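You operate a simulated robot arm through the tools that you are given. There is no shell and no other tool.

You run a simulated two-armed robot. Do the job below in one go: nothing can be reset, and whatever is moved stays where it is left.

JOB
Swap the alarm board in the card rack for the spare in bag 2.
Fine: same slot, pushed home; the old board goes in bag 1; shut the rack bar again. Where these are worked on the way, their far stop is far enough and under half their travel is too little: rack bar.

The check looks at the end state, three seconds after you hand in, the way a careful person would. Anything else that was tipped, shoved, dropped, spilled or broken makes it a failure.

ROBOT AND FRAMES
Two 7-joint arms with fingered hands on one trunk that stands fixed in place. Base frame: the origin is at the foot of the trunk, x ahead of it, y to its left, z up. Units: m, degrees, N and s.
The left shoulder is at [0.06, 0.166, 0.976], the right one opposite. With the tool pointing down near the work surface each hand reaches from about 0.36 to 0.86 m from the base axis, measured 20 degrees to its own side. Payload 5 kg a hand.
Tool frame (each hand has its own): the origin (TCP) lies between the finger pads and is the grasp point; the fingertips stand 0.032 m ahead of it; z points along the fingers, y is the line along which they close. The gripper opens to 0.16 m. The gripper's body begins 0.089 m behind the TCP. The gripper is a hand of 3 fingers: y runs from the thumb to the fingers, the wrist lies at [0, 0, -0.267] in the tool frame, and closing takes about 1.5 s.
Orientation is told as [roll, pitch, yaw] about the base's x, y, z axes, in that order, counted from this pose: with the fingers straight down and closing along the base's y, the tool's x points along the base's -x, its y along +y and its z along -z.

CONTROLS
- The arms move only by the tool apply_moves. It takes "left_targets", "right_targets" or both (then of equal length, played together; a hand with none holds still); each is a list of rows, each an object of numbers (a shift or turn left out is 0, a gripper value left out holds the last): "tx", "ty", "tz": the shift along the tool's x, y, z in units of 100 mm (1.0 is 100 mm); "rx", "ry", "rz": the turn, a rotation vector about the tool's x, y, z in units of 45 degrees (1.0 is 45 degrees). In form: [{"tx": .., "ty": .., "tz": .., "rx": .., "ry": .., "rz": ..}, ...]. A call has 1 to 20 rows; each row is the pose to reach, as a shift and turn from the pose commanded when the call began, along the tool's axes at that moment. "left_grip" and "right_grip" are, for a hand that has rows, the opening in per cent of the stroke, from 0 (shut) to 100 (fully open), set as the call begins (left out, the last holds). A call with a number of a shift or a turn outside -1 to 1 is refused whole. Each row takes 0.2 s and may step no farther than 0.05 m and 8.6 degrees from the row before; otherwise, or with a gripper value out of range, the whole call is refused. A pose out of reach is approached as far as the arm can. The call stops where the force on the tool passes 40 N (or 10 N more than at its start, if that is more) or the arm is blocked; 0.2 s more then pass. The fingers move at their own pace (about 0.045 m/s each) and stop on an object; they squeeze with about 23 N. The grip force told is the motor's: it shows also when the fingers shut on nothing. Time passes only in rows, and 0.2 s behind the last, so rows that repeat a pose let the fingers close. The reply holds the time, the measured pose of the TCP, the force on the tool along the base axes, the opening and the grip force, in the units named above and with some noise, with the torque about the TCP (base axes, N m) and any sound that the robot's microphone picked up.
- Cameras (640 x 400 px; columns grow to the right, rows downward): "scene" is now at [0.0495, -0.0165, 1.6343]; the picture's right is [-0.11, -0.99, 0.00], its down [-0.63, 0.07, -0.77] and it looks along [0.77, -0.08, -0.64] (base axes); focal length 338 px, centre (320, 200). "left" rides on the left gripper at [-0.065, -0.004, -0.116] in its tool frame; the picture's right is [0.06, -1.00, 0.00], its down [0.87, 0.05, -0.49] and it looks along [0.49, 0.03, 0.87] (tool axes); focal length 261 px, centre (320, 200). "right" rides on the right gripper at [0.065, -0.004, -0.116] in its tool frame; the picture's right is [0.06, 1.00, 0.00], its down [-0.87, 0.05, -0.49] and it looks along [-0.49, 0.03, 0.87] (tool axes); focal length 261 px, centre (320, 200). There is no depth. A picture from a camera that has moved, and an enlarged one, comes with that camera's place and axes in the base frame and with its lens. The place of the scene camera against the robot may be out by one fixed shift of up to 0.018 m in any direction.
- capture(camera): a new picture of that camera. No time passes.
- slide_trunk(by): slides the trunk up (or, below 0, down) by that many m; the arms and the scene camera ride with it, the base frame stays. It gives what a move gives, with no picture.
- curl_fingers(finger1, finger2, thumb_bend, hand): sets how far each is bent, from 0 (flat) to 1 (curled in); at 0.3 the hand is open as for a grip, at 0.7 the pads meet at the TCP. One left out holds its place. A second passes; each finger stops where it meets its share of the squeeze, and holds until it gets a number again. A gripper value or a shape takes the hand back. It gives what a move gives, with no picture; readings hold the bend of each and the force on the fingers (four entries, about 0 where the hand has none), thumb and palm.
- hand_shape(shape, hand): the hand has 3 fingers and takes this shape, open, in about a second: jaw (thumb against the fingers, like two jaws); tri (thumb and two fingers); tip (a fingertip pinch); poke (one finger out to press); point (the index stretched); flat (the hand flat); cup (the hand cupped); fist (a fist). The gripper value then closes the fingers along that shape, each until it touches; the sizes above hold for jaw. It gives what a move gives, with no picture.
- head_to(pan, tilt): turns the head with the scene camera to pan (to the left, within 86 degrees either way) and tilt (down, from -29 to 69), counted from straight ahead of the robot. It gives what a move gives.
- inspect(camera, box): a new picture of the part [left, top, right, bottom] of that camera's present view, enlarged. No time passes.
- job_done(): hands the job in; it is judged then, once.

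Nothing tells you positions but the pictures and the camera data. Unless the task says otherwise, let go and move clear before handing in.

The tools are called after "Emit:" as a command line: name --argument value ..., lists and objects as JSON in quotes. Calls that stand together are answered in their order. apply_moves: Moves the arms, as the interface text tells. Its arguments: {"type":"object","properties":{"left_targets":{"type":"array"},"left_grip":{"type":"number"},"right_targets":{"type":"array"},"right_grip":{"type":"number"}},"required":[]} The other tools are called the same way: slide_trunk (by) slides the trunk up or down; hand_shape (shape, hand) gives the hand a shape; curl_fingers (finger1, finger2, thumb_bend, hand) moves the fingers one by one; head_to (pan, tilt) turns the head that bears the scene camera; capture (camera) takes a picture; inspect (camera, box) takes an enlarged picture of a part of a camera's view; job_done () hands the job in.

At the start:

```text
clock: 0.0
left_tool_pos: [0.5112, 0.2512, 1.2815]
left_ee_rot: [0.1, 0.0, 0.0]
left_ft_force: [-0.7, 0.1, 0.1]
left_ft_torque: [0.01, -0.01, -0.03]
left_grip_width: 0.1599
left_grasp_force: 0.1
left_shape: jaw
left_bend: [0.3, 0.3, 0.3]
left_finger forces: [0.1, 0.0, 0.1, 0.1, 0.1, 0.0]
right_tool_pos: [0.4788, -0.2293, 1.2021]
right_ee_rot: [0.0, 0.0, -0.1]
right_ft_force: [-0.4, -0.4, -0.5]
right_ft_torque: [-0.02, 0.0, 0.03]
right_grip_width: 0.1597
right_grasp_force: 0.0
right_shape: jaw
right_bend: [0.3, 0.3, 0.3]
right_finger forces: [0.1, 0.0, 0.0, 0.1, 0.1, 0.1]
trunk travel left (down, up): [-0.525, 0.065]
head pan, tilt: [-6.1, 39.6]
```

scene: 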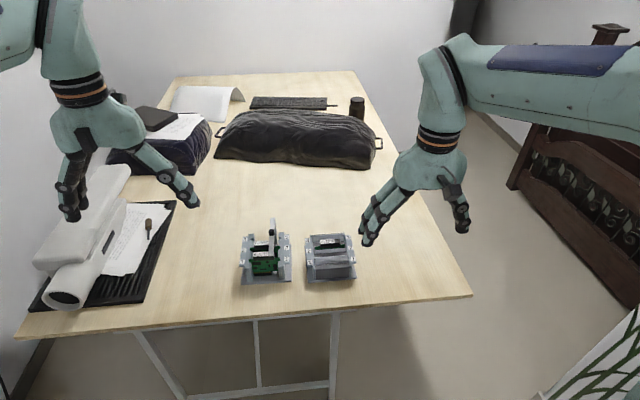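
right: 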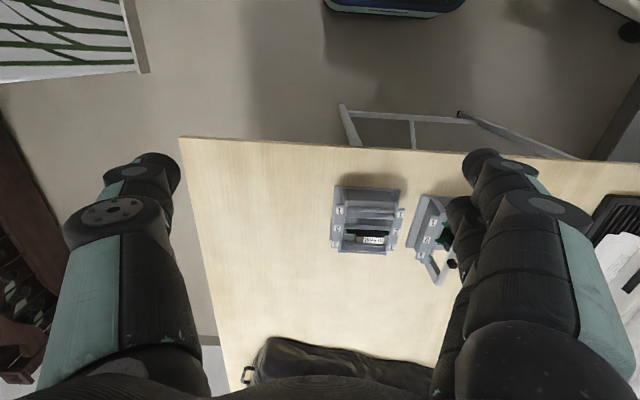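
left: 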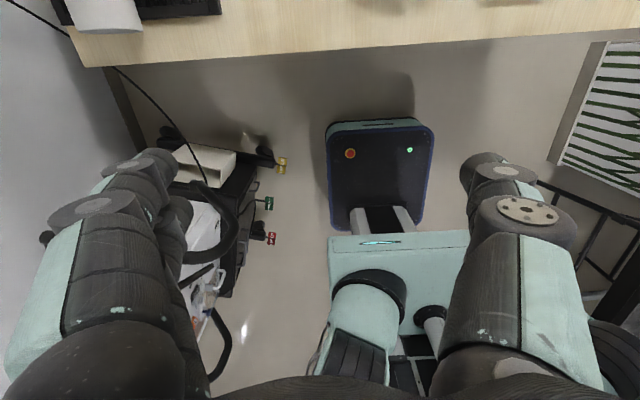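

I see a table with two small units near the front: a left one holding a green board (likely the card rack with a bar) and a right one with numbered slots (likely the bags/holder). I'll look closer before moving anything.

Emit:
inspect --camera "scene" --box '[220, 200, 380, 300]'

Emit:
inspect --camera "right" --box '[310, 160, 500, 300]'

Emit:
inspect --camera "scene" --box '[0, 60, 400, 310]'

```text
4.00 times, centred on (300, 250) of scene
camera zoom: at [0.0495, -0.0165, 1.6343], right [-0.11, -0.99, 0.0], down [-0.63, 0.07, -0.77], along [0.77, -0.08, -0.64], focal length 1351 px, centre (400, 0)
```

zoom: 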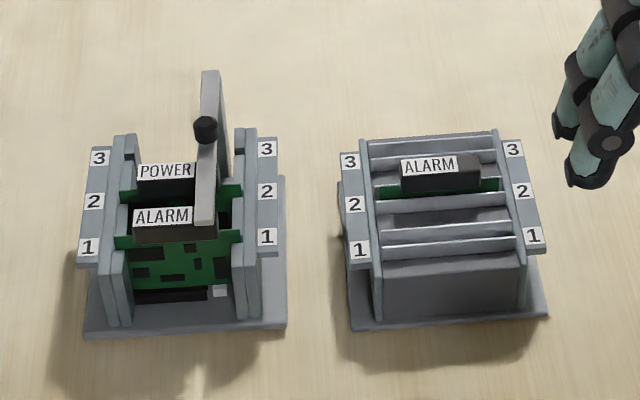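

```text
2.86 times, centred on (405, 230) of right
camera zoom: at [0.4135, -0.2326, 1.3178], right [-0.06, 1.0, 0.0], down [0.87, 0.05, 0.49], along [0.49, 0.03, -0.87], focal length 745 px, centre (77, 114)
```

zoom: 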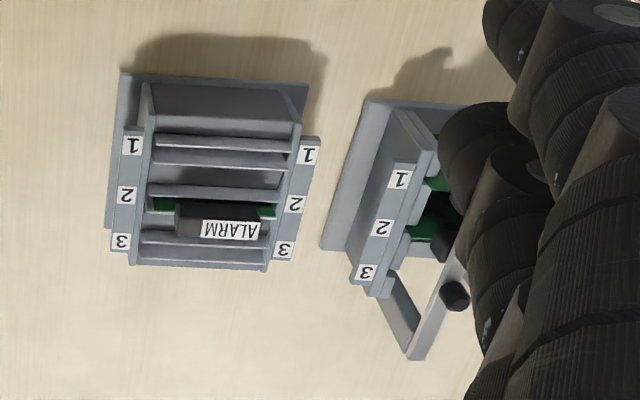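

```text
1.60 times, centred on (200, 185) of scene
camera zoom: at [0.0495, -0.0165, 1.6343], right [-0.11, -0.99, 0.0], down [-0.63, 0.07, -0.77], along [0.77, -0.08, -0.64], focal length 540 px, centre (512, 224)
```

zoom: 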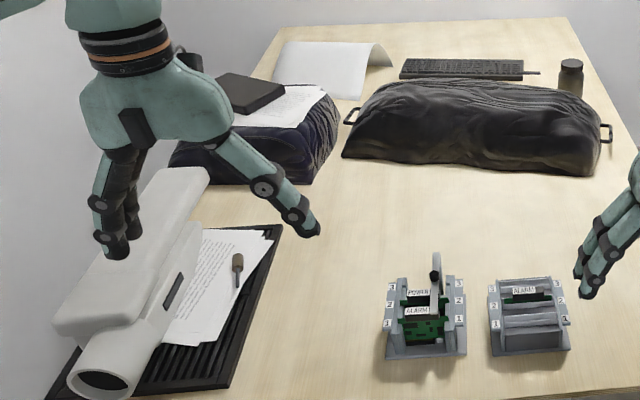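

The left unit is the card rack: slot 1 (front) holds ALARM and slot 2 holds POWER, with a bar and knob over them. The right unit is the bag holder, with the spare ALARM in bag 2 and bag 1 apparently empty. I'll move the left hand outward and bring the right hand's camera over the rack for a closer look.

Emit:
apply_moves --left_targets '[{"ty": 0.3}, {"ty": 0.65}, {"ty": 1.0}, {"ty": 1.0}, {"ty": 1.0}]' --right_targets '[{"ty": 0.0}, {"ty": 0.25}, {"ty": 0.5}, {"ty": 0.75}, {"ty": 1.0}]'

```text
clock: 1.2
left_tool_pos: [0.5113, 0.3522, 1.2831]
left_ee_rot: [0.0, -0.1, 0.0]
left_ft_force: [-0.3, -0.1, -1.0]
left_ft_torque: [-0.01, 0.03, 0.0]
left_grip_width: 0.1599
left_grasp_force: 0.0
left_shape: jaw
left_bend: [0.3, 0.3, 0.3]
left_finger forces: [0.0, 0.1, 0.1, 0.1, 0.0, 0.0]
right_tool_pos: [0.481, -0.1286, 1.2031]
right_ee_rot: [-0.1, 0.0, 0.0]
right_ft_force: [0.2, 0.4, 0.7]
right_ft_torque: [-0.02, -0.02, -0.01]
right_grip_width: 0.16
right_grasp_force: 0.1
right_shape: jaw
right_bend: [0.3, 0.3, 0.3]
right_finger forces: [0.0, 0.0, 0.1, 0.1, 0.0, 0.0]
trunk travel left (down, up): [-0.525, 0.065]
head pan, tilt: [-6.1, 39.6]
```

The motion works as expected. I'll continue with the right hand toward y≈0.05 and the left a bit farther out.

Emit:
apply_moves --left_targets '[{"ty": 0.3}, {"ty": 0.6}, {"ty": 0.6}, {"ty": 0.6}, {"ty": 0.6}]' --right_targets '[{"ty": 0.2}, {"ty": 0.4}, {"ty": 0.6}, {"ty": 0.8}, {"ty": 1.0}]'

Emit:
capture --camera "right"

Emit:
capture --camera "scene"

```text
clock: 2.4
left_tool_pos: [0.5105, 0.4127, 1.2791]
left_ee_rot: [0.1, 0.0, -0.1]
left_ft_force: [0.2, 0.7, 0.4]
left_ft_torque: [0.01, 0.01, -0.02]
left_grip_width: 0.1598
left_grasp_force: 0.0
left_shape: jaw
left_bend: [0.3, 0.3, 0.3]
left_finger forces: [0.1, 0.0, 0.0, 0.1, 0.0, 0.0]
right_tool_pos: [0.4802, -0.0299, 1.1996]
right_ee_rot: [0.1, 0.0, 0.0]
right_ft_force: [-0.4, 0.3, 0.3]
right_ft_torque: [-0.04, -0.02, 0.0]
right_grip_width: 0.1598
right_grasp_force: 0.1
right_shape: jaw
right_bend: [0.3, 0.3, 0.3]
right_finger forces: [0.0, 0.1, 0.1, 0.0, 0.0, 0.1]
trunk travel left (down, up): [-0.525, 0.065]
head pan, tilt: [-6.1, 39.6]
```

```text
taken
camera right: at [0.4132, -0.0319, 1.3169], right [-0.06, 1.0, 0.0], down [0.87, 0.05, 0.49], along [0.49, 0.03, -0.87], focal length 261 px, centre (320, 200)
```

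right: 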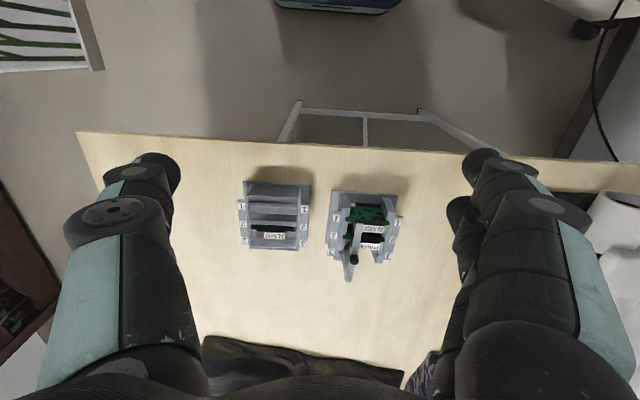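

```text
taken
camera scene: at [0.0496, -0.0157, 1.6343], right [-0.11, -0.99, 0.0], down [-0.63, 0.07, -0.77], along [0.77, -0.08, -0.64], focal length 338 px, centre (320, 200)
```

scene: 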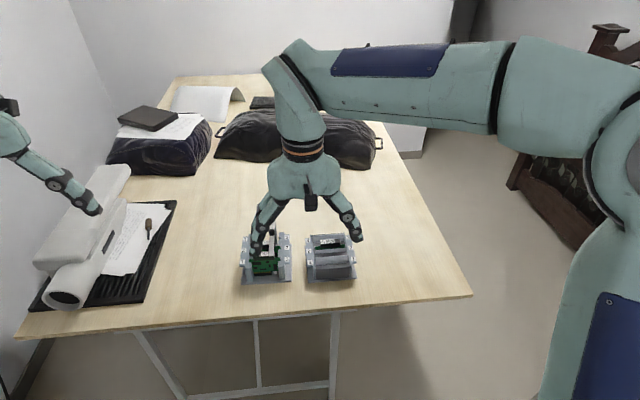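

Emit:
inspect --camera "right" --box '[225, 170, 415, 290]'

Emit:
inspect --camera "right" --box '[315, 180, 415, 290]'

```text
3.33 times, centred on (320, 230) of right
camera zoom: at [0.4132, -0.0319, 1.3169], right [-0.06, 1.0, 0.0], down [0.87, 0.05, 0.49], along [0.49, 0.03, -0.87], focal length 869 px, centre (320, 100)
```

zoom: 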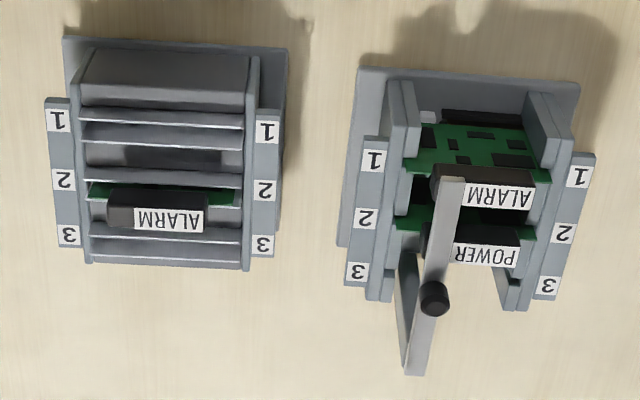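

```text
3.64 times, centred on (365, 235) of right
camera zoom: at [0.4132, -0.0319, 1.3169], right [-0.06, 1.0, 0.0], down [0.87, 0.05, 0.49], along [0.49, 0.03, -0.87], focal length 948 px, centre (156, 73)
```

zoom: 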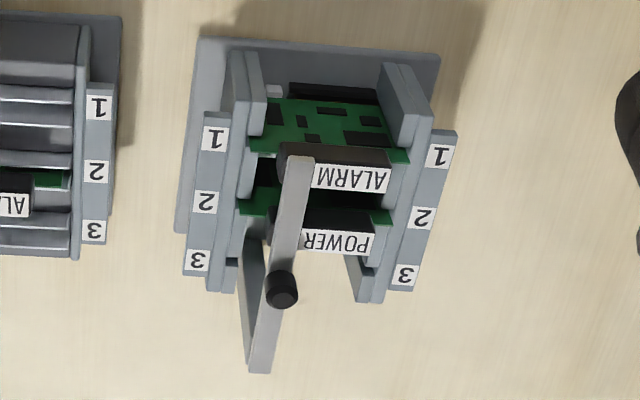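

Emit:
inspect --camera "right" --box '[335, 225, 385, 285]'

Emit:
inspect --camera "right" --box '[325, 185, 405, 235]'

Emit:
inspect --camera "right" --box '[235, 175, 315, 255]'

```text
6.67 times, centred on (360, 255) of right
camera zoom: at [0.4132, -0.0319, 1.3169], right [-0.06, 1.0, 0.0], down [0.87, 0.05, 0.49], along [0.49, 0.03, -0.87], focal length 1738 px, centre (53, -167)
```

zoom: 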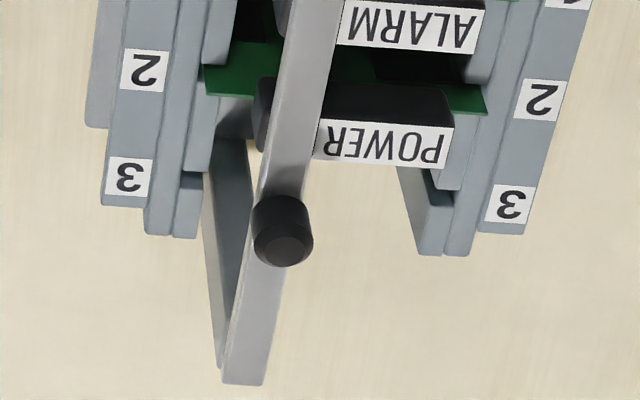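

```text
8.00 times, centred on (365, 210) of right
camera zoom: at [0.4132, -0.0319, 1.3169], right [-0.06, 1.0, 0.0], down [0.87, 0.05, 0.49], along [0.49, 0.03, -0.87], focal length 2085 px, centre (-40, 120)
```

zoom: 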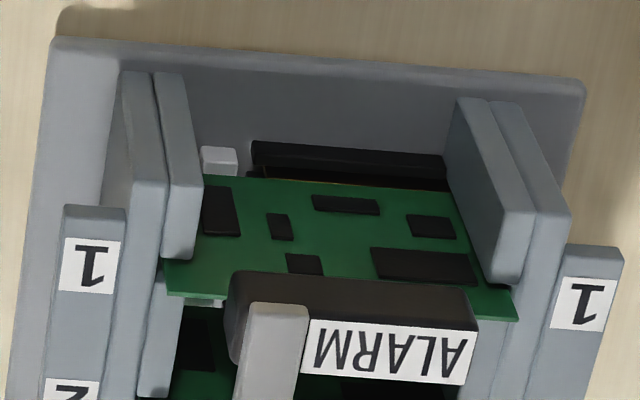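

```text
5.00 times, centred on (275, 215) of right
camera zoom: at [0.4132, -0.0319, 1.3169], right [-0.06, 1.0, 0.0], down [0.87, 0.05, 0.49], along [0.49, 0.03, -0.87], focal length 1303 px, centre (545, 125)
```

zoom: 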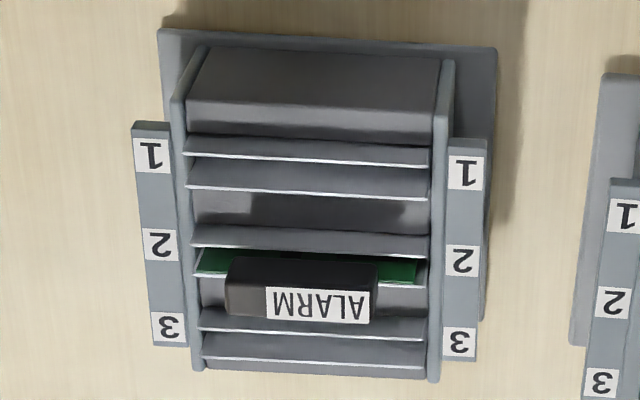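

The bar runs front-to-back about 0.95 m high over both handles, on a post at the rear of the rack, with a knob standing up on it. I'll move the right camera above the rack for a second viewpoint so I can triangulate.

Emit:
apply_moves --right_targets '[{"tx": -0.25, "ty": 0.2}, {"tx": -0.5, "ty": 0.4}, {"tx": -0.75, "ty": 0.6}, {"tx": -1.0, "ty": 0.8}, {"tx": -1.0, "ty": 1.0}]'

Emit:
capture --camera "right"

Emit:
capture --camera "scene"

```text
clock: 3.6
left_tool_pos: [0.5106, 0.4132, 1.2803]
left_ee_rot: [0.0, 0.0, 0.0]
left_ft_force: [-0.3, 1.3, -0.3]
left_ft_torque: [0.01, -0.01, -0.02]
left_grip_width: 0.1601
left_grasp_force: 0.0
left_shape: jaw
left_bend: [0.3, 0.3, 0.3]
left_finger forces: [0.1, 0.0, 0.0, 0.1, 0.1, 0.0]
right_tool_pos: [0.5799, 0.074, 1.2019]
right_ee_rot: [0.0, 0.0, -0.1]
right_ft_force: [0.0, 0.4, -1.1]
right_ft_torque: [-0.02, 0.0, -0.02]
right_grip_width: 0.1598
right_grasp_force: 0.1
right_shape: jaw
right_bend: [0.3, 0.3, 0.3]
right_finger forces: [0.1, 0.0, 0.0, 0.1, 0.1, 0.0]
trunk travel left (down, up): [-0.525, 0.065]
head pan, tilt: [-6.1, 39.6]
```

```text
taken
camera right: at [0.5138, 0.071, 1.3175], right [-0.06, 1.0, 0.0], down [0.87, 0.05, 0.49], along [0.49, 0.03, -0.87], focal length 261 px, centre (320, 200)
```

right: 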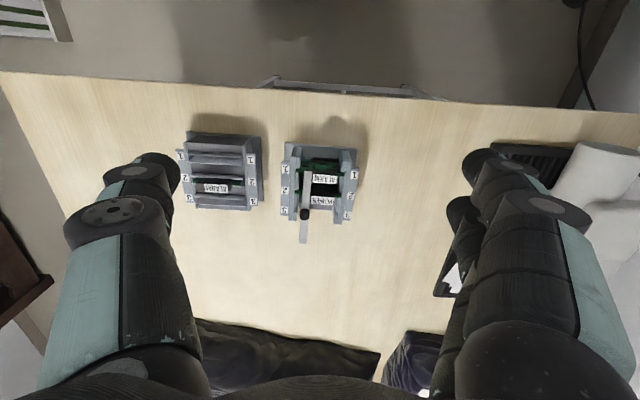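

```text
taken
camera scene: at [0.0493, -0.0156, 1.6343], right [-0.11, -0.99, 0.0], down [-0.63, 0.07, -0.77], along [0.77, -0.08, -0.64], focal length 338 px, centre (320, 200)
```

scene: 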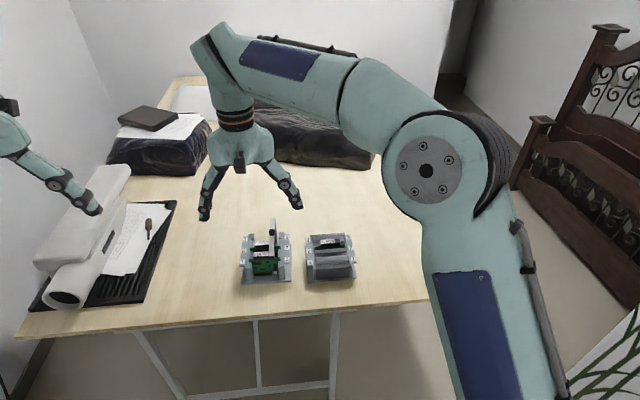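

Emit:
inspect --camera "right" --box '[270, 135, 370, 250]'

Emit:
inspect --camera "right" --box '[165, 125, 275, 215]'

Emit:
inspect --camera "scene" --box '[230, 210, 300, 290]'

Emit:
inspect --camera "scene" --box '[295, 225, 365, 285]'

```text
3.48 times, centred on (320, 192) of right
camera zoom: at [0.5138, 0.071, 1.3175], right [-0.06, 1.0, 0.0], down [0.87, 0.05, 0.49], along [0.49, 0.03, -0.87], focal length 907 px, centre (320, 226)
```

zoom: 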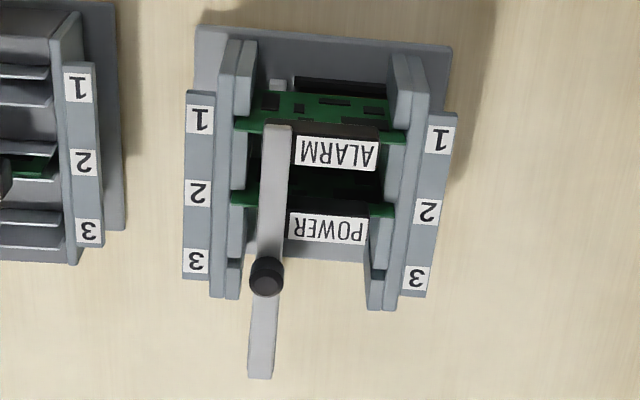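

```text
4.44 times, centred on (220, 170) of right
camera zoom: at [0.5138, 0.071, 1.3175], right [-0.06, 1.0, 0.0], down [0.87, 0.05, 0.49], along [0.49, 0.03, -0.87], focal length 1158 px, centre (764, 333)
```

zoom: 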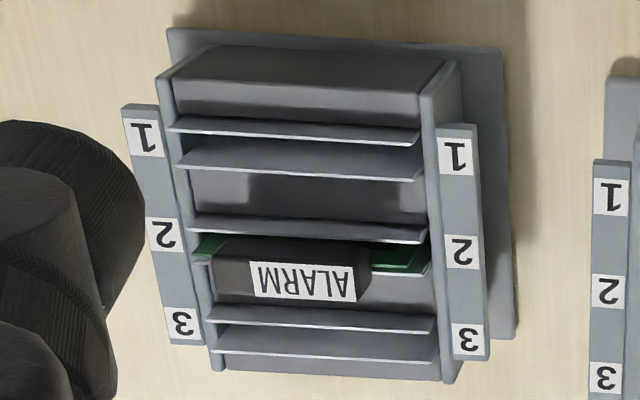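

```text
5.00 times, centred on (265, 250) of scene
camera zoom: at [0.0493, -0.0156, 1.6343], right [-0.11, -0.99, 0.0], down [-0.63, 0.07, -0.77], along [0.77, -0.08, -0.64], focal length 1689 px, centre (595, -50)
```

zoom: 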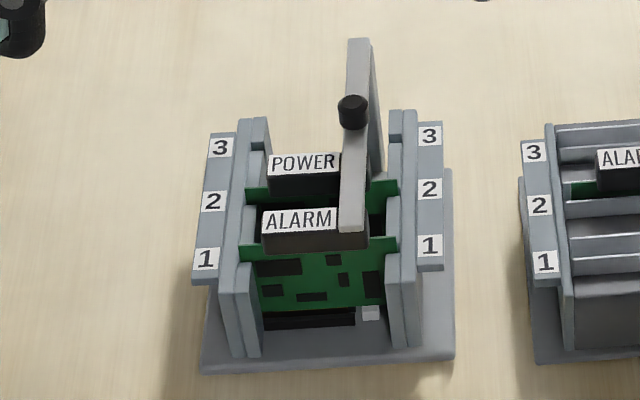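

```text
6.67 times, centred on (330, 255) of scene
camera zoom: at [0.0493, -0.0156, 1.6343], right [-0.11, -0.99, 0.0], down [-0.63, 0.07, -0.77], along [0.77, -0.08, -0.64], focal length 2252 px, centre (253, -167)
```

zoom: 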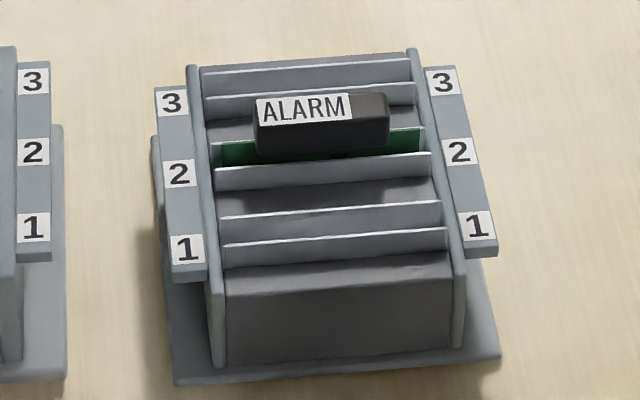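

Triangulating the two hand views puts the rack's ALARM handle top near (0.71, 0.083, 0.89). The bar runs at z≈0.907 from about (0.69, 0.061) to (0.846, 0.057), with its knob at (0.765, 0.058, 0.933). I'll yaw the right hand by 90°, because the thin handles need a grip along x and this also gives a side view of the bar.

Emit:
apply_moves --right_targets '[{"rz": -0.166}, {"rz": -0.333}, {"rz": -0.5}, {"rz": -0.666}, {"rz": -0.833}, {"rz": -1.0}]'

Emit:
apply_moves --right_targets '[{"rz": -0.166}, {"rz": -0.333}, {"rz": -0.5}, {"rz": -0.666}, {"rz": -0.833}, {"rz": -1.0}]'

Emit:
capture --camera "scene"

Emit:
capture --camera "right"

```text
clock: 5.0
left_tool_pos: [0.5106, 0.4109, 1.2804]
left_ee_rot: [-0.1, 0.0, 0.1]
left_ft_force: [-0.1, -0.3, 0.7]
left_ft_torque: [0.03, -0.02, 0.0]
left_grip_width: 0.1598
left_grasp_force: 0.0
left_shape: jaw
left_bend: [0.3, 0.3, 0.3]
left_finger forces: [0.1, 0.0, 0.0, 0.0, 0.0, 0.1]
right_tool_pos: [0.5791, 0.0712, 1.2016]
right_ee_rot: [0.0, 0.1, 45.1]
right_ft_force: [-0.4, -0.3, 0.1]
right_ft_torque: [-0.02, -0.02, -0.02]
right_grip_width: 0.1598
right_grasp_force: 0.1
right_shape: jaw
right_bend: [0.3, 0.3, 0.3]
right_finger forces: [0.0, 0.1, 0.0, 0.0, 0.0, 0.0]
trunk travel left (down, up): [-0.525, 0.065]
head pan, tilt: [-6.1, 39.6]
```

```text
clock: 6.4
left_tool_pos: [0.5112, 0.4106, 1.2805]
left_ee_rot: [0.0, 0.0, -0.1]
left_ft_force: [0.0, -1.2, 0.4]
left_ft_torque: [0.01, -0.02, 0.0]
left_grip_width: 0.1598
left_grasp_force: 0.1
left_shape: jaw
left_bend: [0.3, 0.3, 0.3]
left_finger forces: [0.1, 0.1, 0.0, 0.0, 0.1, 0.0]
right_tool_pos: [0.579, 0.0695, 1.2022]
right_ee_rot: [0.0, 0.0, 90.1]
right_ft_force: [-0.2, -0.3, -0.8]
right_ft_torque: [-0.03, 0.01, 0.02]
right_grip_width: 0.16
right_grasp_force: 0.1
right_shape: jaw
right_bend: [0.3, 0.3, 0.3]
right_finger forces: [0.0, 0.1, 0.0, 0.0, 0.0, 0.0]
trunk travel left (down, up): [-0.525, 0.065]
head pan, tilt: [-6.1, 39.6]
```

```text
taken
camera scene: at [0.0496, -0.0163, 1.6343], right [-0.11, -0.99, 0.0], down [-0.63, 0.07, -0.77], along [0.77, -0.08, -0.64], focal length 338 px, centre (320, 200)
```

scene: 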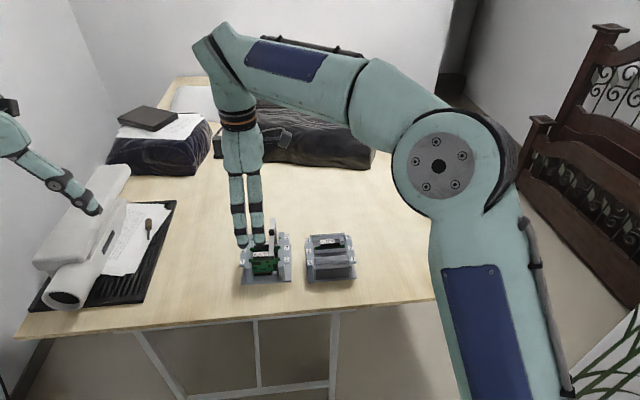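

```text
taken
camera right: at [0.5825, 0.0056, 1.3175], right [-1.0, -0.06, 0.0], down [-0.06, 0.87, 0.49], along [-0.03, 0.49, -0.87], focal length 261 px, centre (320, 200)
```

right: 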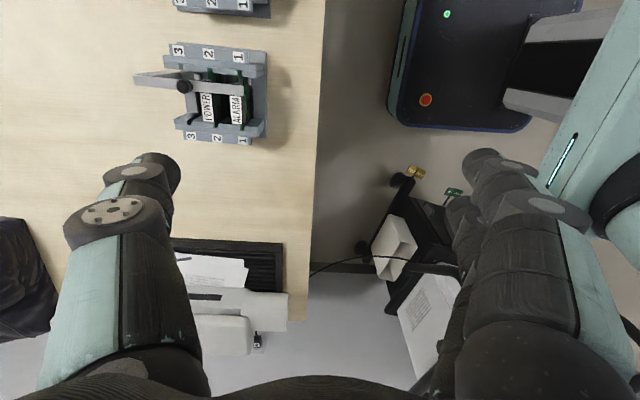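

Emit:
apply_moves --right_targets '[{"tx": 0.25, "ty": -0.25}, {"tx": 0.5, "ty": -0.5}, {"tx": 0.75, "ty": -0.75}, {"tx": 1.0, "ty": -1.0}]'

Emit:
apply_moves --right_targets '[{"tx": 0.1, "ty": -0.25, "tz": 0.2}, {"tx": 0.2, "ty": -0.5, "tz": 0.4}, {"tx": 0.2, "ty": -0.7, "tz": 0.5}, {"tx": 0.2, "ty": -0.7, "tz": 0.5}]'

Emit:
capture --camera "right"

Emit:
capture --camera "scene"

```text
clock: 7.4
left_tool_pos: [0.5102, 0.4111, 1.2798]
left_ee_rot: [-0.1, 0.0, -0.2]
left_ft_force: [0.1, -0.9, -0.1]
left_ft_torque: [0.01, 0.0, 0.02]
left_grip_width: 0.1597
left_grasp_force: 0.0
left_shape: jaw
left_bend: [0.3, 0.3, 0.3]
left_finger forces: [0.0, 0.1, 0.0, 0.0, 0.0, 0.0]
right_tool_pos: [0.6126, 0.0374, 1.2031]
right_ee_rot: [0.0, 0.0, 89.9]
right_ft_force: [0.3, 0.2, 0.1]
right_ft_torque: [-0.02, 0.01, 0.01]
right_grip_width: 0.1603
right_grasp_force: 0.1
right_shape: jaw
right_bend: [0.3, 0.3, 0.3]
right_finger forces: [0.0, 0.0, 0.0, 0.0, 0.0, 0.0]
right hand out of reach, approached as far as the arm can: row 2, 3, 4
trunk travel left (down, up): [-0.525, 0.065]
head pan, tilt: [-6.1, 39.6]
```

```text
clock: 8.4
left_tool_pos: [0.5095, 0.4105, 1.2815]
left_ee_rot: [0.0, 0.0, 0.0]
left_ft_force: [0.3, -0.4, -0.3]
left_ft_torque: [-0.03, -0.04, -0.03]
left_grip_width: 0.16
left_grasp_force: 0.0
left_shape: jaw
left_bend: [0.3, 0.3, 0.3]
left_finger forces: [0.0, 0.0, 0.0, 0.0, 0.0, 0.0]
right_tool_pos: [0.6364, 0.0293, 1.1826]
right_ee_rot: [-0.1, -0.1, 89.8]
right_ft_force: [0.1, 0.2, 0.0]
right_ft_torque: [-0.02, 0.01, -0.02]
right_grip_width: 0.1602
right_grasp_force: 0.1
right_shape: jaw
right_bend: [0.3, 0.3, 0.3]
right_finger forces: [0.0, 0.0, 0.0, 0.1, 0.1, 0.0]
right hand out of reach, approached as far as the arm can: row 2, 3, 4
trunk travel left (down, up): [-0.525, 0.065]
head pan, tilt: [-6.1, 39.6]
```

```text
taken
camera right: at [0.6376, -0.0355, 1.2989], right [-1.0, -0.06, 0.0], down [-0.05, 0.87, 0.49], along [-0.03, 0.49, -0.87], focal length 261 px, centre (320, 200)
```

right: 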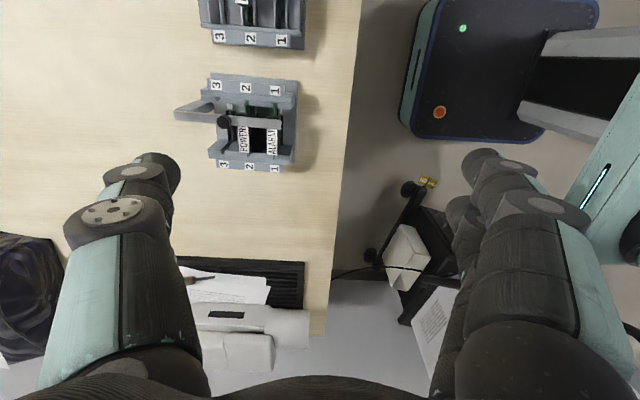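

```text
taken
camera scene: at [0.0489, -0.0161, 1.6343], right [-0.11, -0.99, 0.0], down [-0.63, 0.07, -0.77], along [0.77, -0.08, -0.64], focal length 338 px, centre (320, 200)
```

scene: 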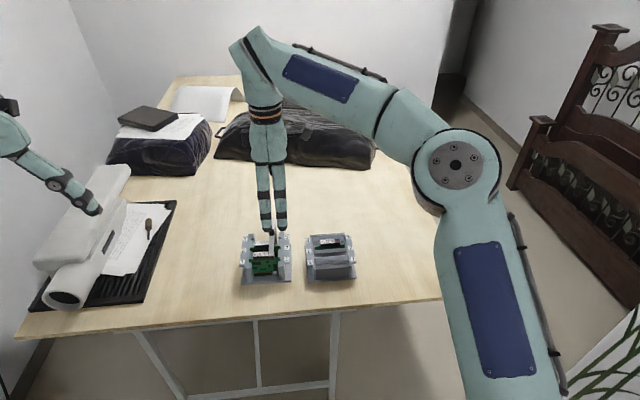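

Emit:
inspect --camera "right" --box '[165, 60, 305, 180]'

Emit:
inspect --camera "right" --box '[165, 70, 245, 130]'

Emit:
inspect --camera "right" --box '[190, 0, 310, 60]'

```text
3.33 times, centred on (235, 120) of right
camera zoom: at [0.6376, -0.0355, 1.2989], right [-1.0, -0.06, 0.0], down [-0.05, 0.87, 0.49], along [-0.03, 0.49, -0.87], focal length 869 px, centre (603, 467)
```

zoom: 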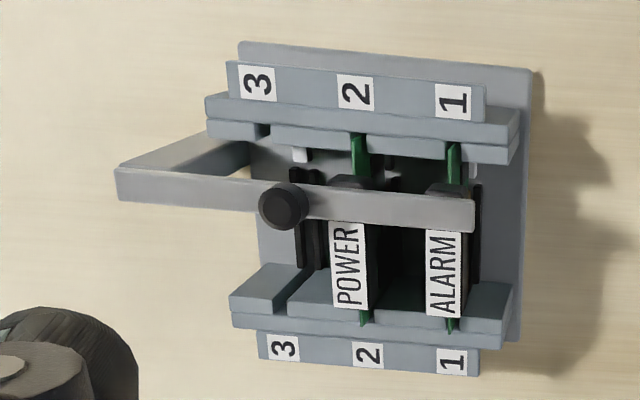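

```text
6.67 times, centred on (205, 100) of right
camera zoom: at [0.6376, -0.0355, 1.2989], right [-1.0, -0.06, 0.0], down [-0.05, 0.87, 0.49], along [-0.03, 0.49, -0.87], focal length 1738 px, centre (1087, 867)
```

zoom: 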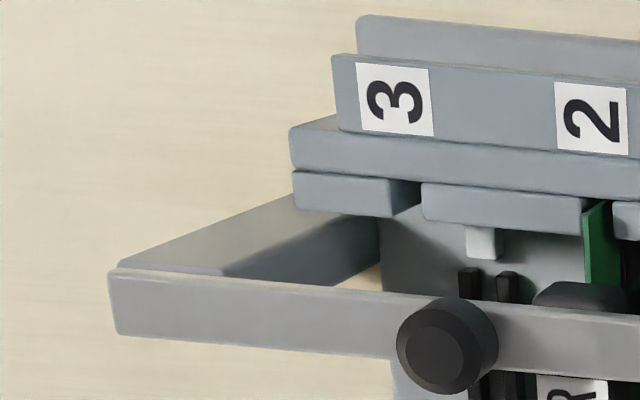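

```text
5.33 times, centred on (250, 30) of right
camera zoom: at [0.6376, -0.0355, 1.2989], right [-1.0, -0.06, 0.0], down [-0.05, 0.87, 0.49], along [-0.03, 0.49, -0.87], focal length 1390 px, centre (693, 1107)
```

zoom: 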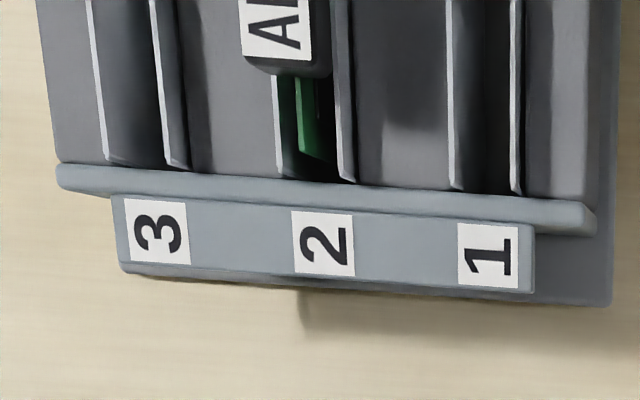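

The bar is an inverted L on a rear post, and the right hand is near its reach limit at this height. I'll raise the trunk for more reach, park the right hand to the right, and bring the left hand to the knob.

Emit:
slide_trunk --by 0.06

Emit:
apply_moves --right_targets '[{"tx": 0.25, "ty": 0.1}, {"tx": 0.5, "ty": 0.2}, {"tx": 0.75, "ty": 0.3}, {"tx": 1.0, "ty": 0.4}]'

Emit:
apply_moves --right_targets '[{"tx": 0.25, "ty": 0.1}, {"tx": 0.5, "ty": 0.2}, {"tx": 0.75, "ty": 0.3}, {"tx": 1.0, "ty": 0.4}]'

Emit:
apply_moves --right_targets '[{"tx": 0.25}, {"tx": 0.5}, {"tx": 0.75}, {"tx": 0.75}]'

```text
clock: 9.4
left_tool_pos: [0.5114, 0.4115, 1.3395]
left_ee_rot: [0.0, 0.0, -0.1]
left_ft_force: [0.6, 0.5, -0.2]
left_ft_torque: [-0.02, 0.07, -0.02]
left_grip_width: 0.16
left_grasp_force: 0.0
left_shape: jaw
left_bend: [0.3, 0.3, 0.3]
left_finger forces: [0.0, 0.1, 0.0, 0.0, 0.1, 0.0]
right_tool_pos: [0.6359, 0.0296, 1.2426]
right_ee_rot: [0.0, 0.0, 89.9]
right_ft_force: [0.3, 0.0, 0.4]
right_ft_torque: [-0.01, 0.02, -0.04]
right_grip_width: 0.1597
right_grasp_force: 0.1
right_shape: jaw
right_bend: [0.3, 0.3, 0.3]
right_finger forces: [0.0, 0.0, 0.1, 0.0, 0.0, 0.0]
trunk travel left (down, up): [-0.585, 0.005]
head pan, tilt: [-6.1, 39.6]
```

```text
clock: 10.4
left_tool_pos: [0.5106, 0.4093, 1.3416]
left_ee_rot: [0.1, 0.0, 0.1]
left_ft_force: [-0.3, -0.4, -0.5]
left_ft_torque: [0.04, 0.01, 0.01]
left_grip_width: 0.16
left_grasp_force: 0.1
left_shape: jaw
left_bend: [0.3, 0.3, 0.3]
left_finger forces: [0.1, 0.0, 0.0, 0.0, 0.1, 0.0]
right_tool_pos: [0.5944, -0.075, 1.2385]
right_ee_rot: [-0.1, -0.1, 89.9]
right_ft_force: [-1.1, -0.1, 0.4]
right_ft_torque: [0.06, 0.0, 0.0]
right_grip_width: 0.1598
right_grasp_force: 0.1
right_shape: jaw
right_bend: [0.3, 0.3, 0.3]
right_finger forces: [0.0, 0.1, 0.1, 0.0, 0.0, 0.0]
trunk travel left (down, up): [-0.585, 0.005]
head pan, tilt: [-6.1, 39.6]
```

```text
clock: 11.4
left_tool_pos: [0.5111, 0.4102, 1.34]
left_ee_rot: [0.0, 0.0, -0.1]
left_ft_force: [0.3, 0.7, 0.0]
left_ft_torque: [0.01, -0.03, 0.02]
left_grip_width: 0.1598
left_grasp_force: 0.0
left_shape: jaw
left_bend: [0.3, 0.3, 0.3]
left_finger forces: [0.0, 0.0, 0.0, 0.1, 0.0, 0.0]
right_tool_pos: [0.5552, -0.173, 1.2409]
right_ee_rot: [-0.1, -0.1, 89.9]
right_ft_force: [0.2, -0.6, 0.1]
right_ft_torque: [0.01, 0.02, 0.02]
right_grip_width: 0.16
right_grasp_force: 0.1
right_shape: jaw
right_bend: [0.3, 0.3, 0.3]
right_finger forces: [0.0, 0.0, 0.1, 0.0, 0.0, 0.0]
trunk travel left (down, up): [-0.585, 0.005]
head pan, tilt: [-6.1, 39.6]
```

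```text
clock: 12.4
left_tool_pos: [0.5104, 0.4109, 1.3396]
left_ee_rot: [0.0, 0.0, 0.0]
left_ft_force: [-0.6, 0.9, 0.2]
left_ft_torque: [-0.05, -0.01, -0.03]
left_grip_width: 0.1599
left_grasp_force: 0.1
left_shape: jaw
left_bend: [0.3, 0.3, 0.3]
left_finger forces: [0.0, 0.1, 0.0, 0.0, 0.0, 0.1]
right_tool_pos: [0.554, -0.1977, 1.2416]
right_ee_rot: [-0.1, 0.1, 89.9]
right_ft_force: [-0.1, 0.5, -0.9]
right_ft_torque: [-0.03, -0.01, -0.03]
right_grip_width: 0.16
right_grasp_force: 0.1
right_shape: jaw
right_bend: [0.3, 0.3, 0.3]
right_finger forces: [0.1, 0.0, 0.0, 0.0, 0.1, 0.0]
right hand out of reach, approached as far as the arm can: row 2, 3, 4
trunk travel left (down, up): [-0.585, 0.005]
head pan, tilt: [-6.1, 39.6]
```

Emit:
apply_moves --left_targets '[{"tx": -0.1, "ty": -0.25, "tz": 0.25}, {"tx": -0.2, "ty": -0.5, "tz": 0.5}, {"tx": -0.3, "ty": -0.75, "tz": 0.75}, {"tx": -0.4, "ty": -1.0, "tz": 1.0}]'

Emit:
apply_moves --left_targets '[{"tx": -0.15, "ty": -0.25, "tz": 0.25}, {"tx": -0.3, "ty": -0.5, "tz": 0.5}, {"tx": -0.45, "ty": -0.75, "tz": 0.75}, {"tx": -0.6, "ty": -1.0, "tz": 1.0}]'

Emit:
apply_moves --left_targets '[{"tx": -0.25, "ty": -0.3}, {"tx": -0.5, "ty": -0.6}, {"tx": -0.75, "ty": -0.9}, {"tx": -1.0, "ty": -1.0}]'

Emit:
capture --camera "scene"

Emit:
capture --camera "left"

```text
clock: 13.4
left_tool_pos: [0.5527, 0.3106, 1.2411]
left_ee_rot: [0.1, 0.0, 0.0]
left_ft_force: [0.5, 0.5, -0.9]
left_ft_torque: [0.01, 0.02, -0.01]
left_grip_width: 0.1599
left_grasp_force: 0.0
left_shape: jaw
left_bend: [0.3, 0.3, 0.3]
left_finger forces: [0.0, 0.0, 0.0, 0.0, 0.0, 0.0]
right_tool_pos: [0.5545, -0.2002, 1.2402]
right_ee_rot: [-0.2, -0.1, 89.9]
right_ft_force: [-0.6, -0.6, -0.2]
right_ft_torque: [0.0, 0.01, 0.03]
right_grip_width: 0.1602
right_grasp_force: 0.1
right_shape: jaw
right_bend: [0.3, 0.3, 0.3]
right_finger forces: [0.0, 0.1, 0.1, 0.0, 0.0, 0.0]
trunk travel left (down, up): [-0.585, 0.005]
head pan, tilt: [-6.1, 39.6]
```

```text
clock: 14.4
left_tool_pos: [0.6104, 0.208, 1.1414]
left_ee_rot: [0.1, -0.1, -0.1]
left_ft_force: [0.2, -0.3, 0.3]
left_ft_torque: [0.03, 0.02, -0.03]
left_grip_width: 0.1597
left_grasp_force: 0.1
left_shape: jaw
left_bend: [0.3, 0.3, 0.3]
left_finger forces: [0.0, 0.0, 0.0, 0.0, 0.0, 0.1]
right_tool_pos: [0.5551, -0.1997, 1.2409]
right_ee_rot: [-0.1, -0.1, 89.9]
right_ft_force: [0.4, 0.1, 0.2]
right_ft_torque: [0.04, 0.01, -0.01]
right_grip_width: 0.1599
right_grasp_force: 0.0
right_shape: jaw
right_bend: [0.3, 0.3, 0.3]
right_finger forces: [0.1, 0.0, 0.0, 0.0, 0.0, 0.1]
trunk travel left (down, up): [-0.585, 0.005]
head pan, tilt: [-6.1, 39.6]
```

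```text
clock: 15.4
left_tool_pos: [0.7143, 0.1086, 1.1397]
left_ee_rot: [0.0, 0.0, 0.0]
left_ft_force: [0.1, 0.5, 0.6]
left_ft_torque: [0.01, -0.03, 0.01]
left_grip_width: 0.1597
left_grasp_force: 0.0
left_shape: jaw
left_bend: [0.3, 0.3, 0.3]
left_finger forces: [0.0, 0.1, 0.0, 0.0, 0.1, 0.0]
right_tool_pos: [0.5546, -0.1992, 1.2412]
right_ee_rot: [-0.1, -0.1, 89.9]
right_ft_force: [0.4, 0.1, 0.8]
right_ft_torque: [0.01, -0.01, 0.0]
right_grip_width: 0.1597
right_grasp_force: 0.1
right_shape: jaw
right_bend: [0.3, 0.3, 0.3]
right_finger forces: [0.0, 0.0, 0.1, 0.1, 0.0, 0.0]
trunk travel left (down, up): [-0.585, 0.005]
head pan, tilt: [-6.1, 39.6]
```

```text
taken
camera scene: at [0.0502, -0.0164, 1.6943], right [-0.11, -0.99, 0.0], down [-0.63, 0.07, -0.77], along [0.77, -0.08, -0.64], focal length 338 px, centre (320, 200)
```

scene: 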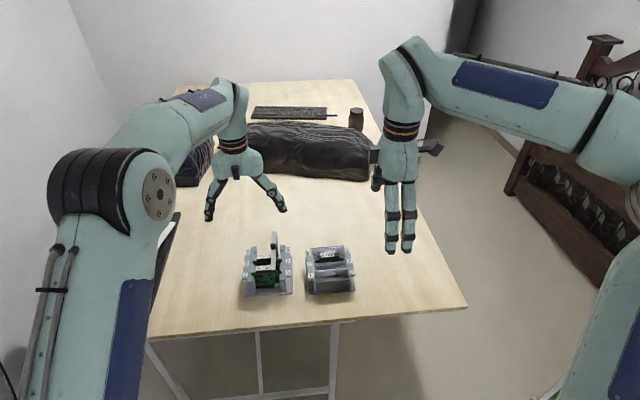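

```text
taken
camera left: at [0.779, 0.1056, 1.2543], right [-0.06, -1.0, 0.0], down [-0.87, 0.05, 0.49], along [-0.49, 0.03, -0.87], focal length 261 px, centre (320, 200)
```

left: 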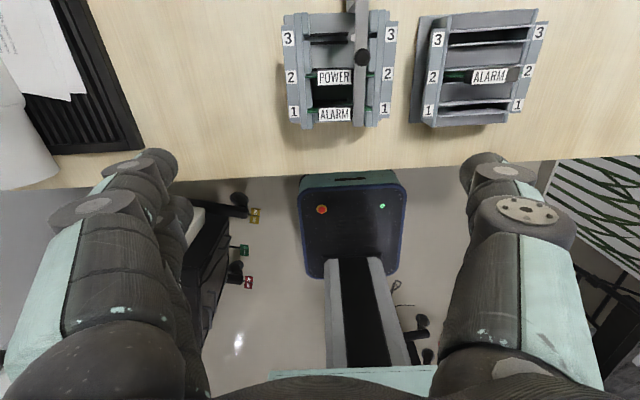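

Emit:
inspect --camera "left" --box '[270, 0, 410, 140]'

Emit:
inspect --camera "left" --box '[405, 0, 555, 135]'

```text
2.86 times, centred on (340, 70) of left
camera zoom: at [0.779, 0.1056, 1.2543], right [-0.06, -1.0, 0.0], down [-0.87, 0.05, 0.49], along [-0.49, 0.03, -0.87], focal length 745 px, centre (263, 571)
```

zoom: 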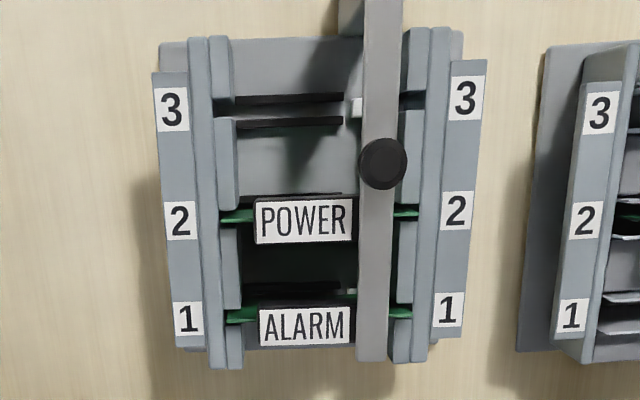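

```text
2.96 times, centred on (480, 68) of left
camera zoom: at [0.779, 0.1056, 1.2543], right [-0.06, -1.0, 0.0], down [-0.87, 0.05, 0.49], along [-0.49, 0.03, -0.87], focal length 772 px, centre (-154, 593)
```

zoom: 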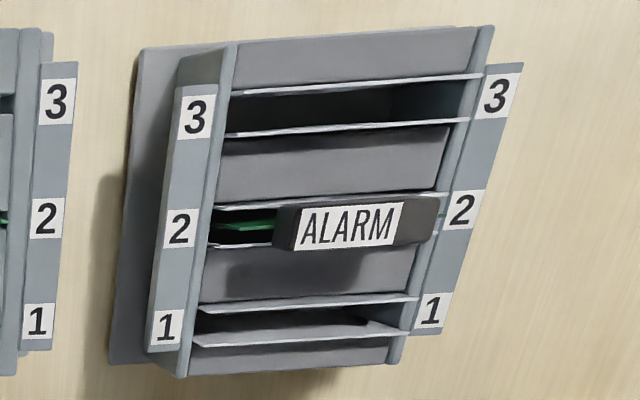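

Emit:
apply_moves --left_targets '[{"tx": -0.14, "ty": -0.12, "tz": 0.25}, {"tx": -0.28, "ty": -0.24, "tz": 0.5}, {"tx": -0.42, "ty": -0.36, "tz": 0.8}, {"tx": -0.55, "ty": -0.49, "tz": 1.0}, {"tx": -0.55, "ty": -0.49, "tz": 1.0}]' --left_grip 40

Emit:
capture --camera "left"

Emit:
inspect --camera "scene" --box '[200, 150, 340, 300]'

```text
clock: 16.6
left_tool_pos: [0.767, 0.0616, 1.0375]
left_ee_rot: [-0.1, 0.0, 0.0]
left_ft_force: [-0.2, 0.3, 0.3]
left_ft_torque: [-0.02, -0.05, 0.0]
left_grip_width: 0.0645
left_grasp_force: 0.1
left_shape: jaw
left_bend: [0.73, 0.73, 0.7]
left_finger forces: [0.0, 0.0, 0.1, 0.1, 0.1, 0.0]
right_tool_pos: [0.5534, -0.1981, 1.2416]
right_ee_rot: [0.0, -0.1, 89.9]
right_ft_force: [-0.7, 0.6, -0.3]
right_ft_torque: [0.03, -0.01, -0.02]
right_grip_width: 0.1599
right_grasp_force: 0.1
right_shape: jaw
right_bend: [0.3, 0.3, 0.3]
right_finger forces: [0.0, 0.0, 0.0, 0.1, 0.0, 0.0]
trunk travel left (down, up): [-0.585, 0.005]
head pan, tilt: [-6.1, 39.6]
```

```text
taken
camera left: at [0.8326, 0.0577, 1.1543], right [-0.06, -1.0, 0.0], down [-0.87, 0.05, 0.49], along [-0.49, 0.03, -0.87], focal length 261 px, centre (320, 200)
```

left: 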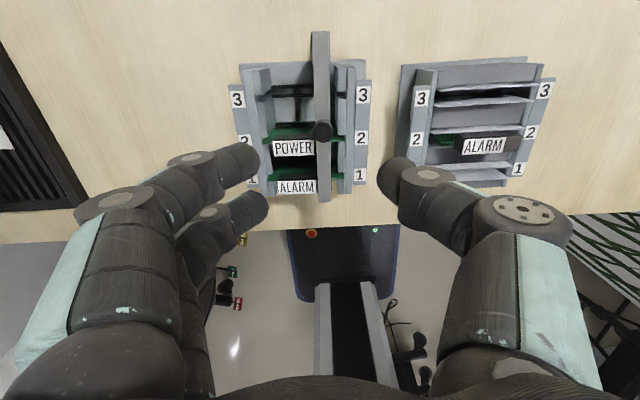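

```text
2.67 times, centred on (270, 225) of scene
camera zoom: at [0.0492, -0.0163, 1.6943], right [-0.11, -0.99, 0.0], down [-0.63, 0.07, -0.77], along [0.77, -0.08, -0.64], focal length 901 px, centre (453, 133)
```

zoom: 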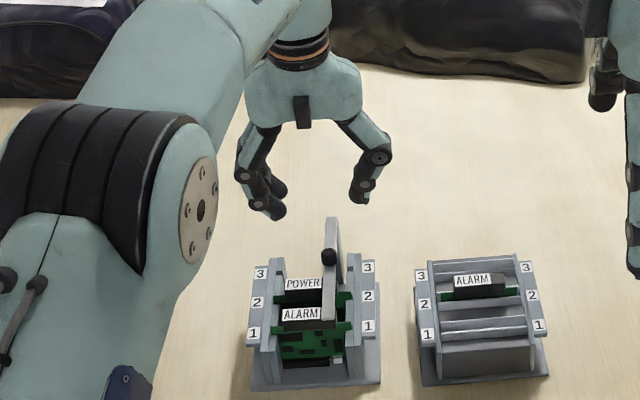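

Emit:
apply_moves --left_targets '[{"tx": -0.03, "ty": -0.01, "tz": 0.25}, {"tx": -0.06, "ty": -0.02, "tz": 0.5}, {"tx": -0.06, "ty": -0.02, "tz": 0.7}, {"tx": -0.06, "ty": -0.02, "tz": 0.7}]'

Emit:
capture --camera "left"

Emit:
inspect --camera "scene" --box '[200, 180, 320, 300]'

```text
clock: 17.6
left_tool_pos: [0.7718, 0.0575, 0.9713]
left_ee_rot: [0.0, 0.0, 0.0]
left_ft_force: [-0.3, 0.5, -0.4]
left_ft_torque: [0.01, 0.01, -0.04]
left_grip_width: 0.0649
left_grasp_force: 0.2
left_shape: jaw
left_bend: [0.73, 0.73, 0.7]
left_finger forces: [0.0, 0.0, 0.1, 0.0, 0.0, 0.0]
right_tool_pos: [0.5549, -0.1985, 1.2406]
right_ee_rot: [-0.2, -0.1, 89.9]
right_ft_force: [0.0, 0.6, -0.6]
right_ft_torque: [0.0, -0.01, 0.03]
right_grip_width: 0.1601
right_grasp_force: 0.0
right_shape: jaw
right_bend: [0.3, 0.3, 0.3]
right_finger forces: [0.0, 0.0, 0.1, 0.0, 0.1, 0.1]
trunk travel left (down, up): [-0.585, 0.005]
head pan, tilt: [-6.1, 39.6]
```

```text
taken
camera left: at [0.8369, 0.0551, 1.086], right [-0.06, -1.0, 0.0], down [-0.87, 0.05, 0.49], along [-0.49, 0.03, -0.87], focal length 261 px, centre (320, 200)
```

left: 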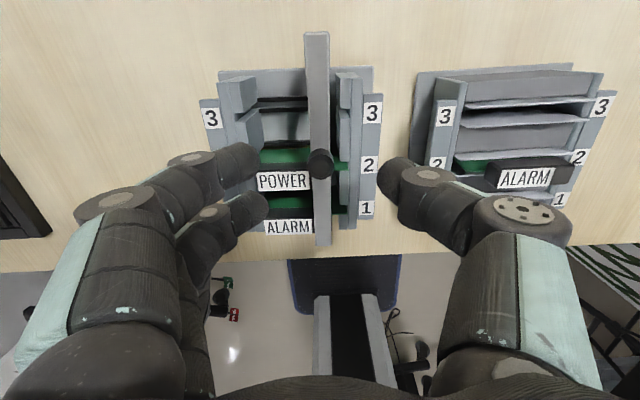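

```text
3.33 times, centred on (260, 240) of scene
camera zoom: at [0.0494, -0.0166, 1.6943], right [-0.11, -0.99, 0.0], down [-0.63, 0.07, -0.77], along [0.77, -0.08, -0.64], focal length 1126 px, centre (520, 67)
```

zoom: 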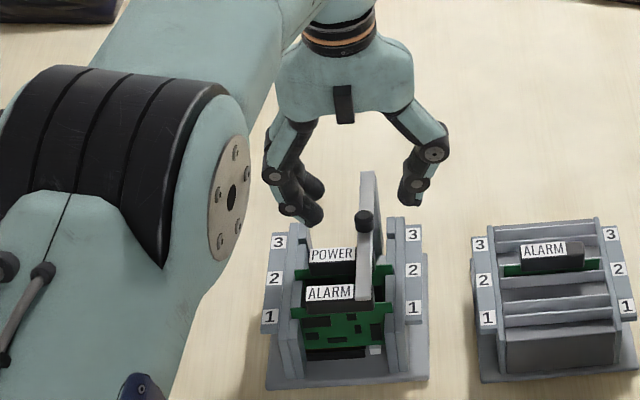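

Emit:
apply_moves --left_targets '[{"tz": 0.12}, {"tz": 0.24}, {"tz": 0.35, "tx": -0.01, "ty": 0.01}, {"tz": 0.35, "tx": -0.01, "ty": 0.01}]'

Emit:
capture --camera "left"

Emit:
inspect --camera "scene" --box '[220, 200, 320, 300]'

```text
clock: 18.6
left_tool_pos: [0.7723, 0.0609, 0.9363]
left_ee_rot: [0.0, 0.0, 0.0]
left_ft_force: [0.4, -0.5, 0.7]
left_ft_torque: [0.03, 0.03, 0.0]
left_grip_width: 0.0646
left_grasp_force: 0.1
left_shape: jaw
left_bend: [0.73, 0.73, 0.7]
left_finger forces: [0.1, 0.0, 0.0, 0.0, 0.0, 0.0]
right_tool_pos: [0.5532, -0.1988, 1.2416]
right_ee_rot: [-0.1, 0.0, 90.0]
right_ft_force: [0.3, -0.3, 0.4]
right_ft_torque: [0.0, 0.0, 0.01]
right_grip_width: 0.1601
right_grasp_force: 0.1
right_shape: jaw
right_bend: [0.3, 0.3, 0.3]
right_finger forces: [0.0, 0.0, 0.0, 0.0, 0.0, 0.1]
trunk travel left (down, up): [-0.585, 0.005]
head pan, tilt: [-6.1, 39.6]
```

```text
taken
camera left: at [0.8371, 0.057, 1.0521], right [-0.06, -1.0, 0.0], down [-0.87, 0.05, 0.49], along [-0.49, 0.03, -0.87], focal length 261 px, centre (320, 200)
```

left: 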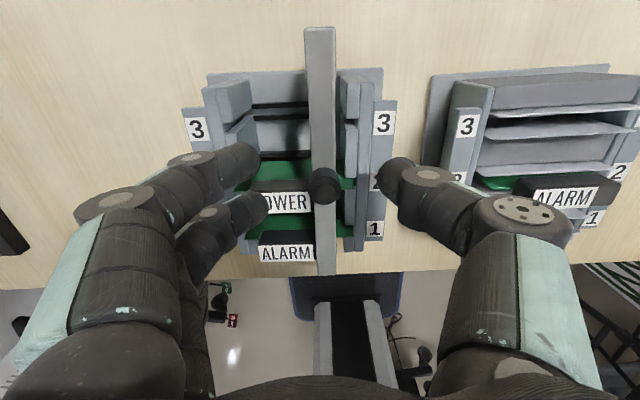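

```text
4.00 times, centred on (270, 250) of scene
camera zoom: at [0.0494, -0.0167, 1.6943], right [-0.11, -0.99, 0.0], down [-0.63, 0.07, -0.77], along [0.77, -0.08, -0.64], focal length 1351 px, centre (520, 0)
```

zoom: 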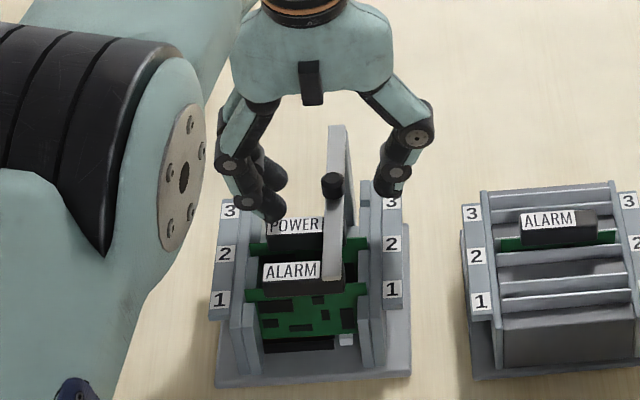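

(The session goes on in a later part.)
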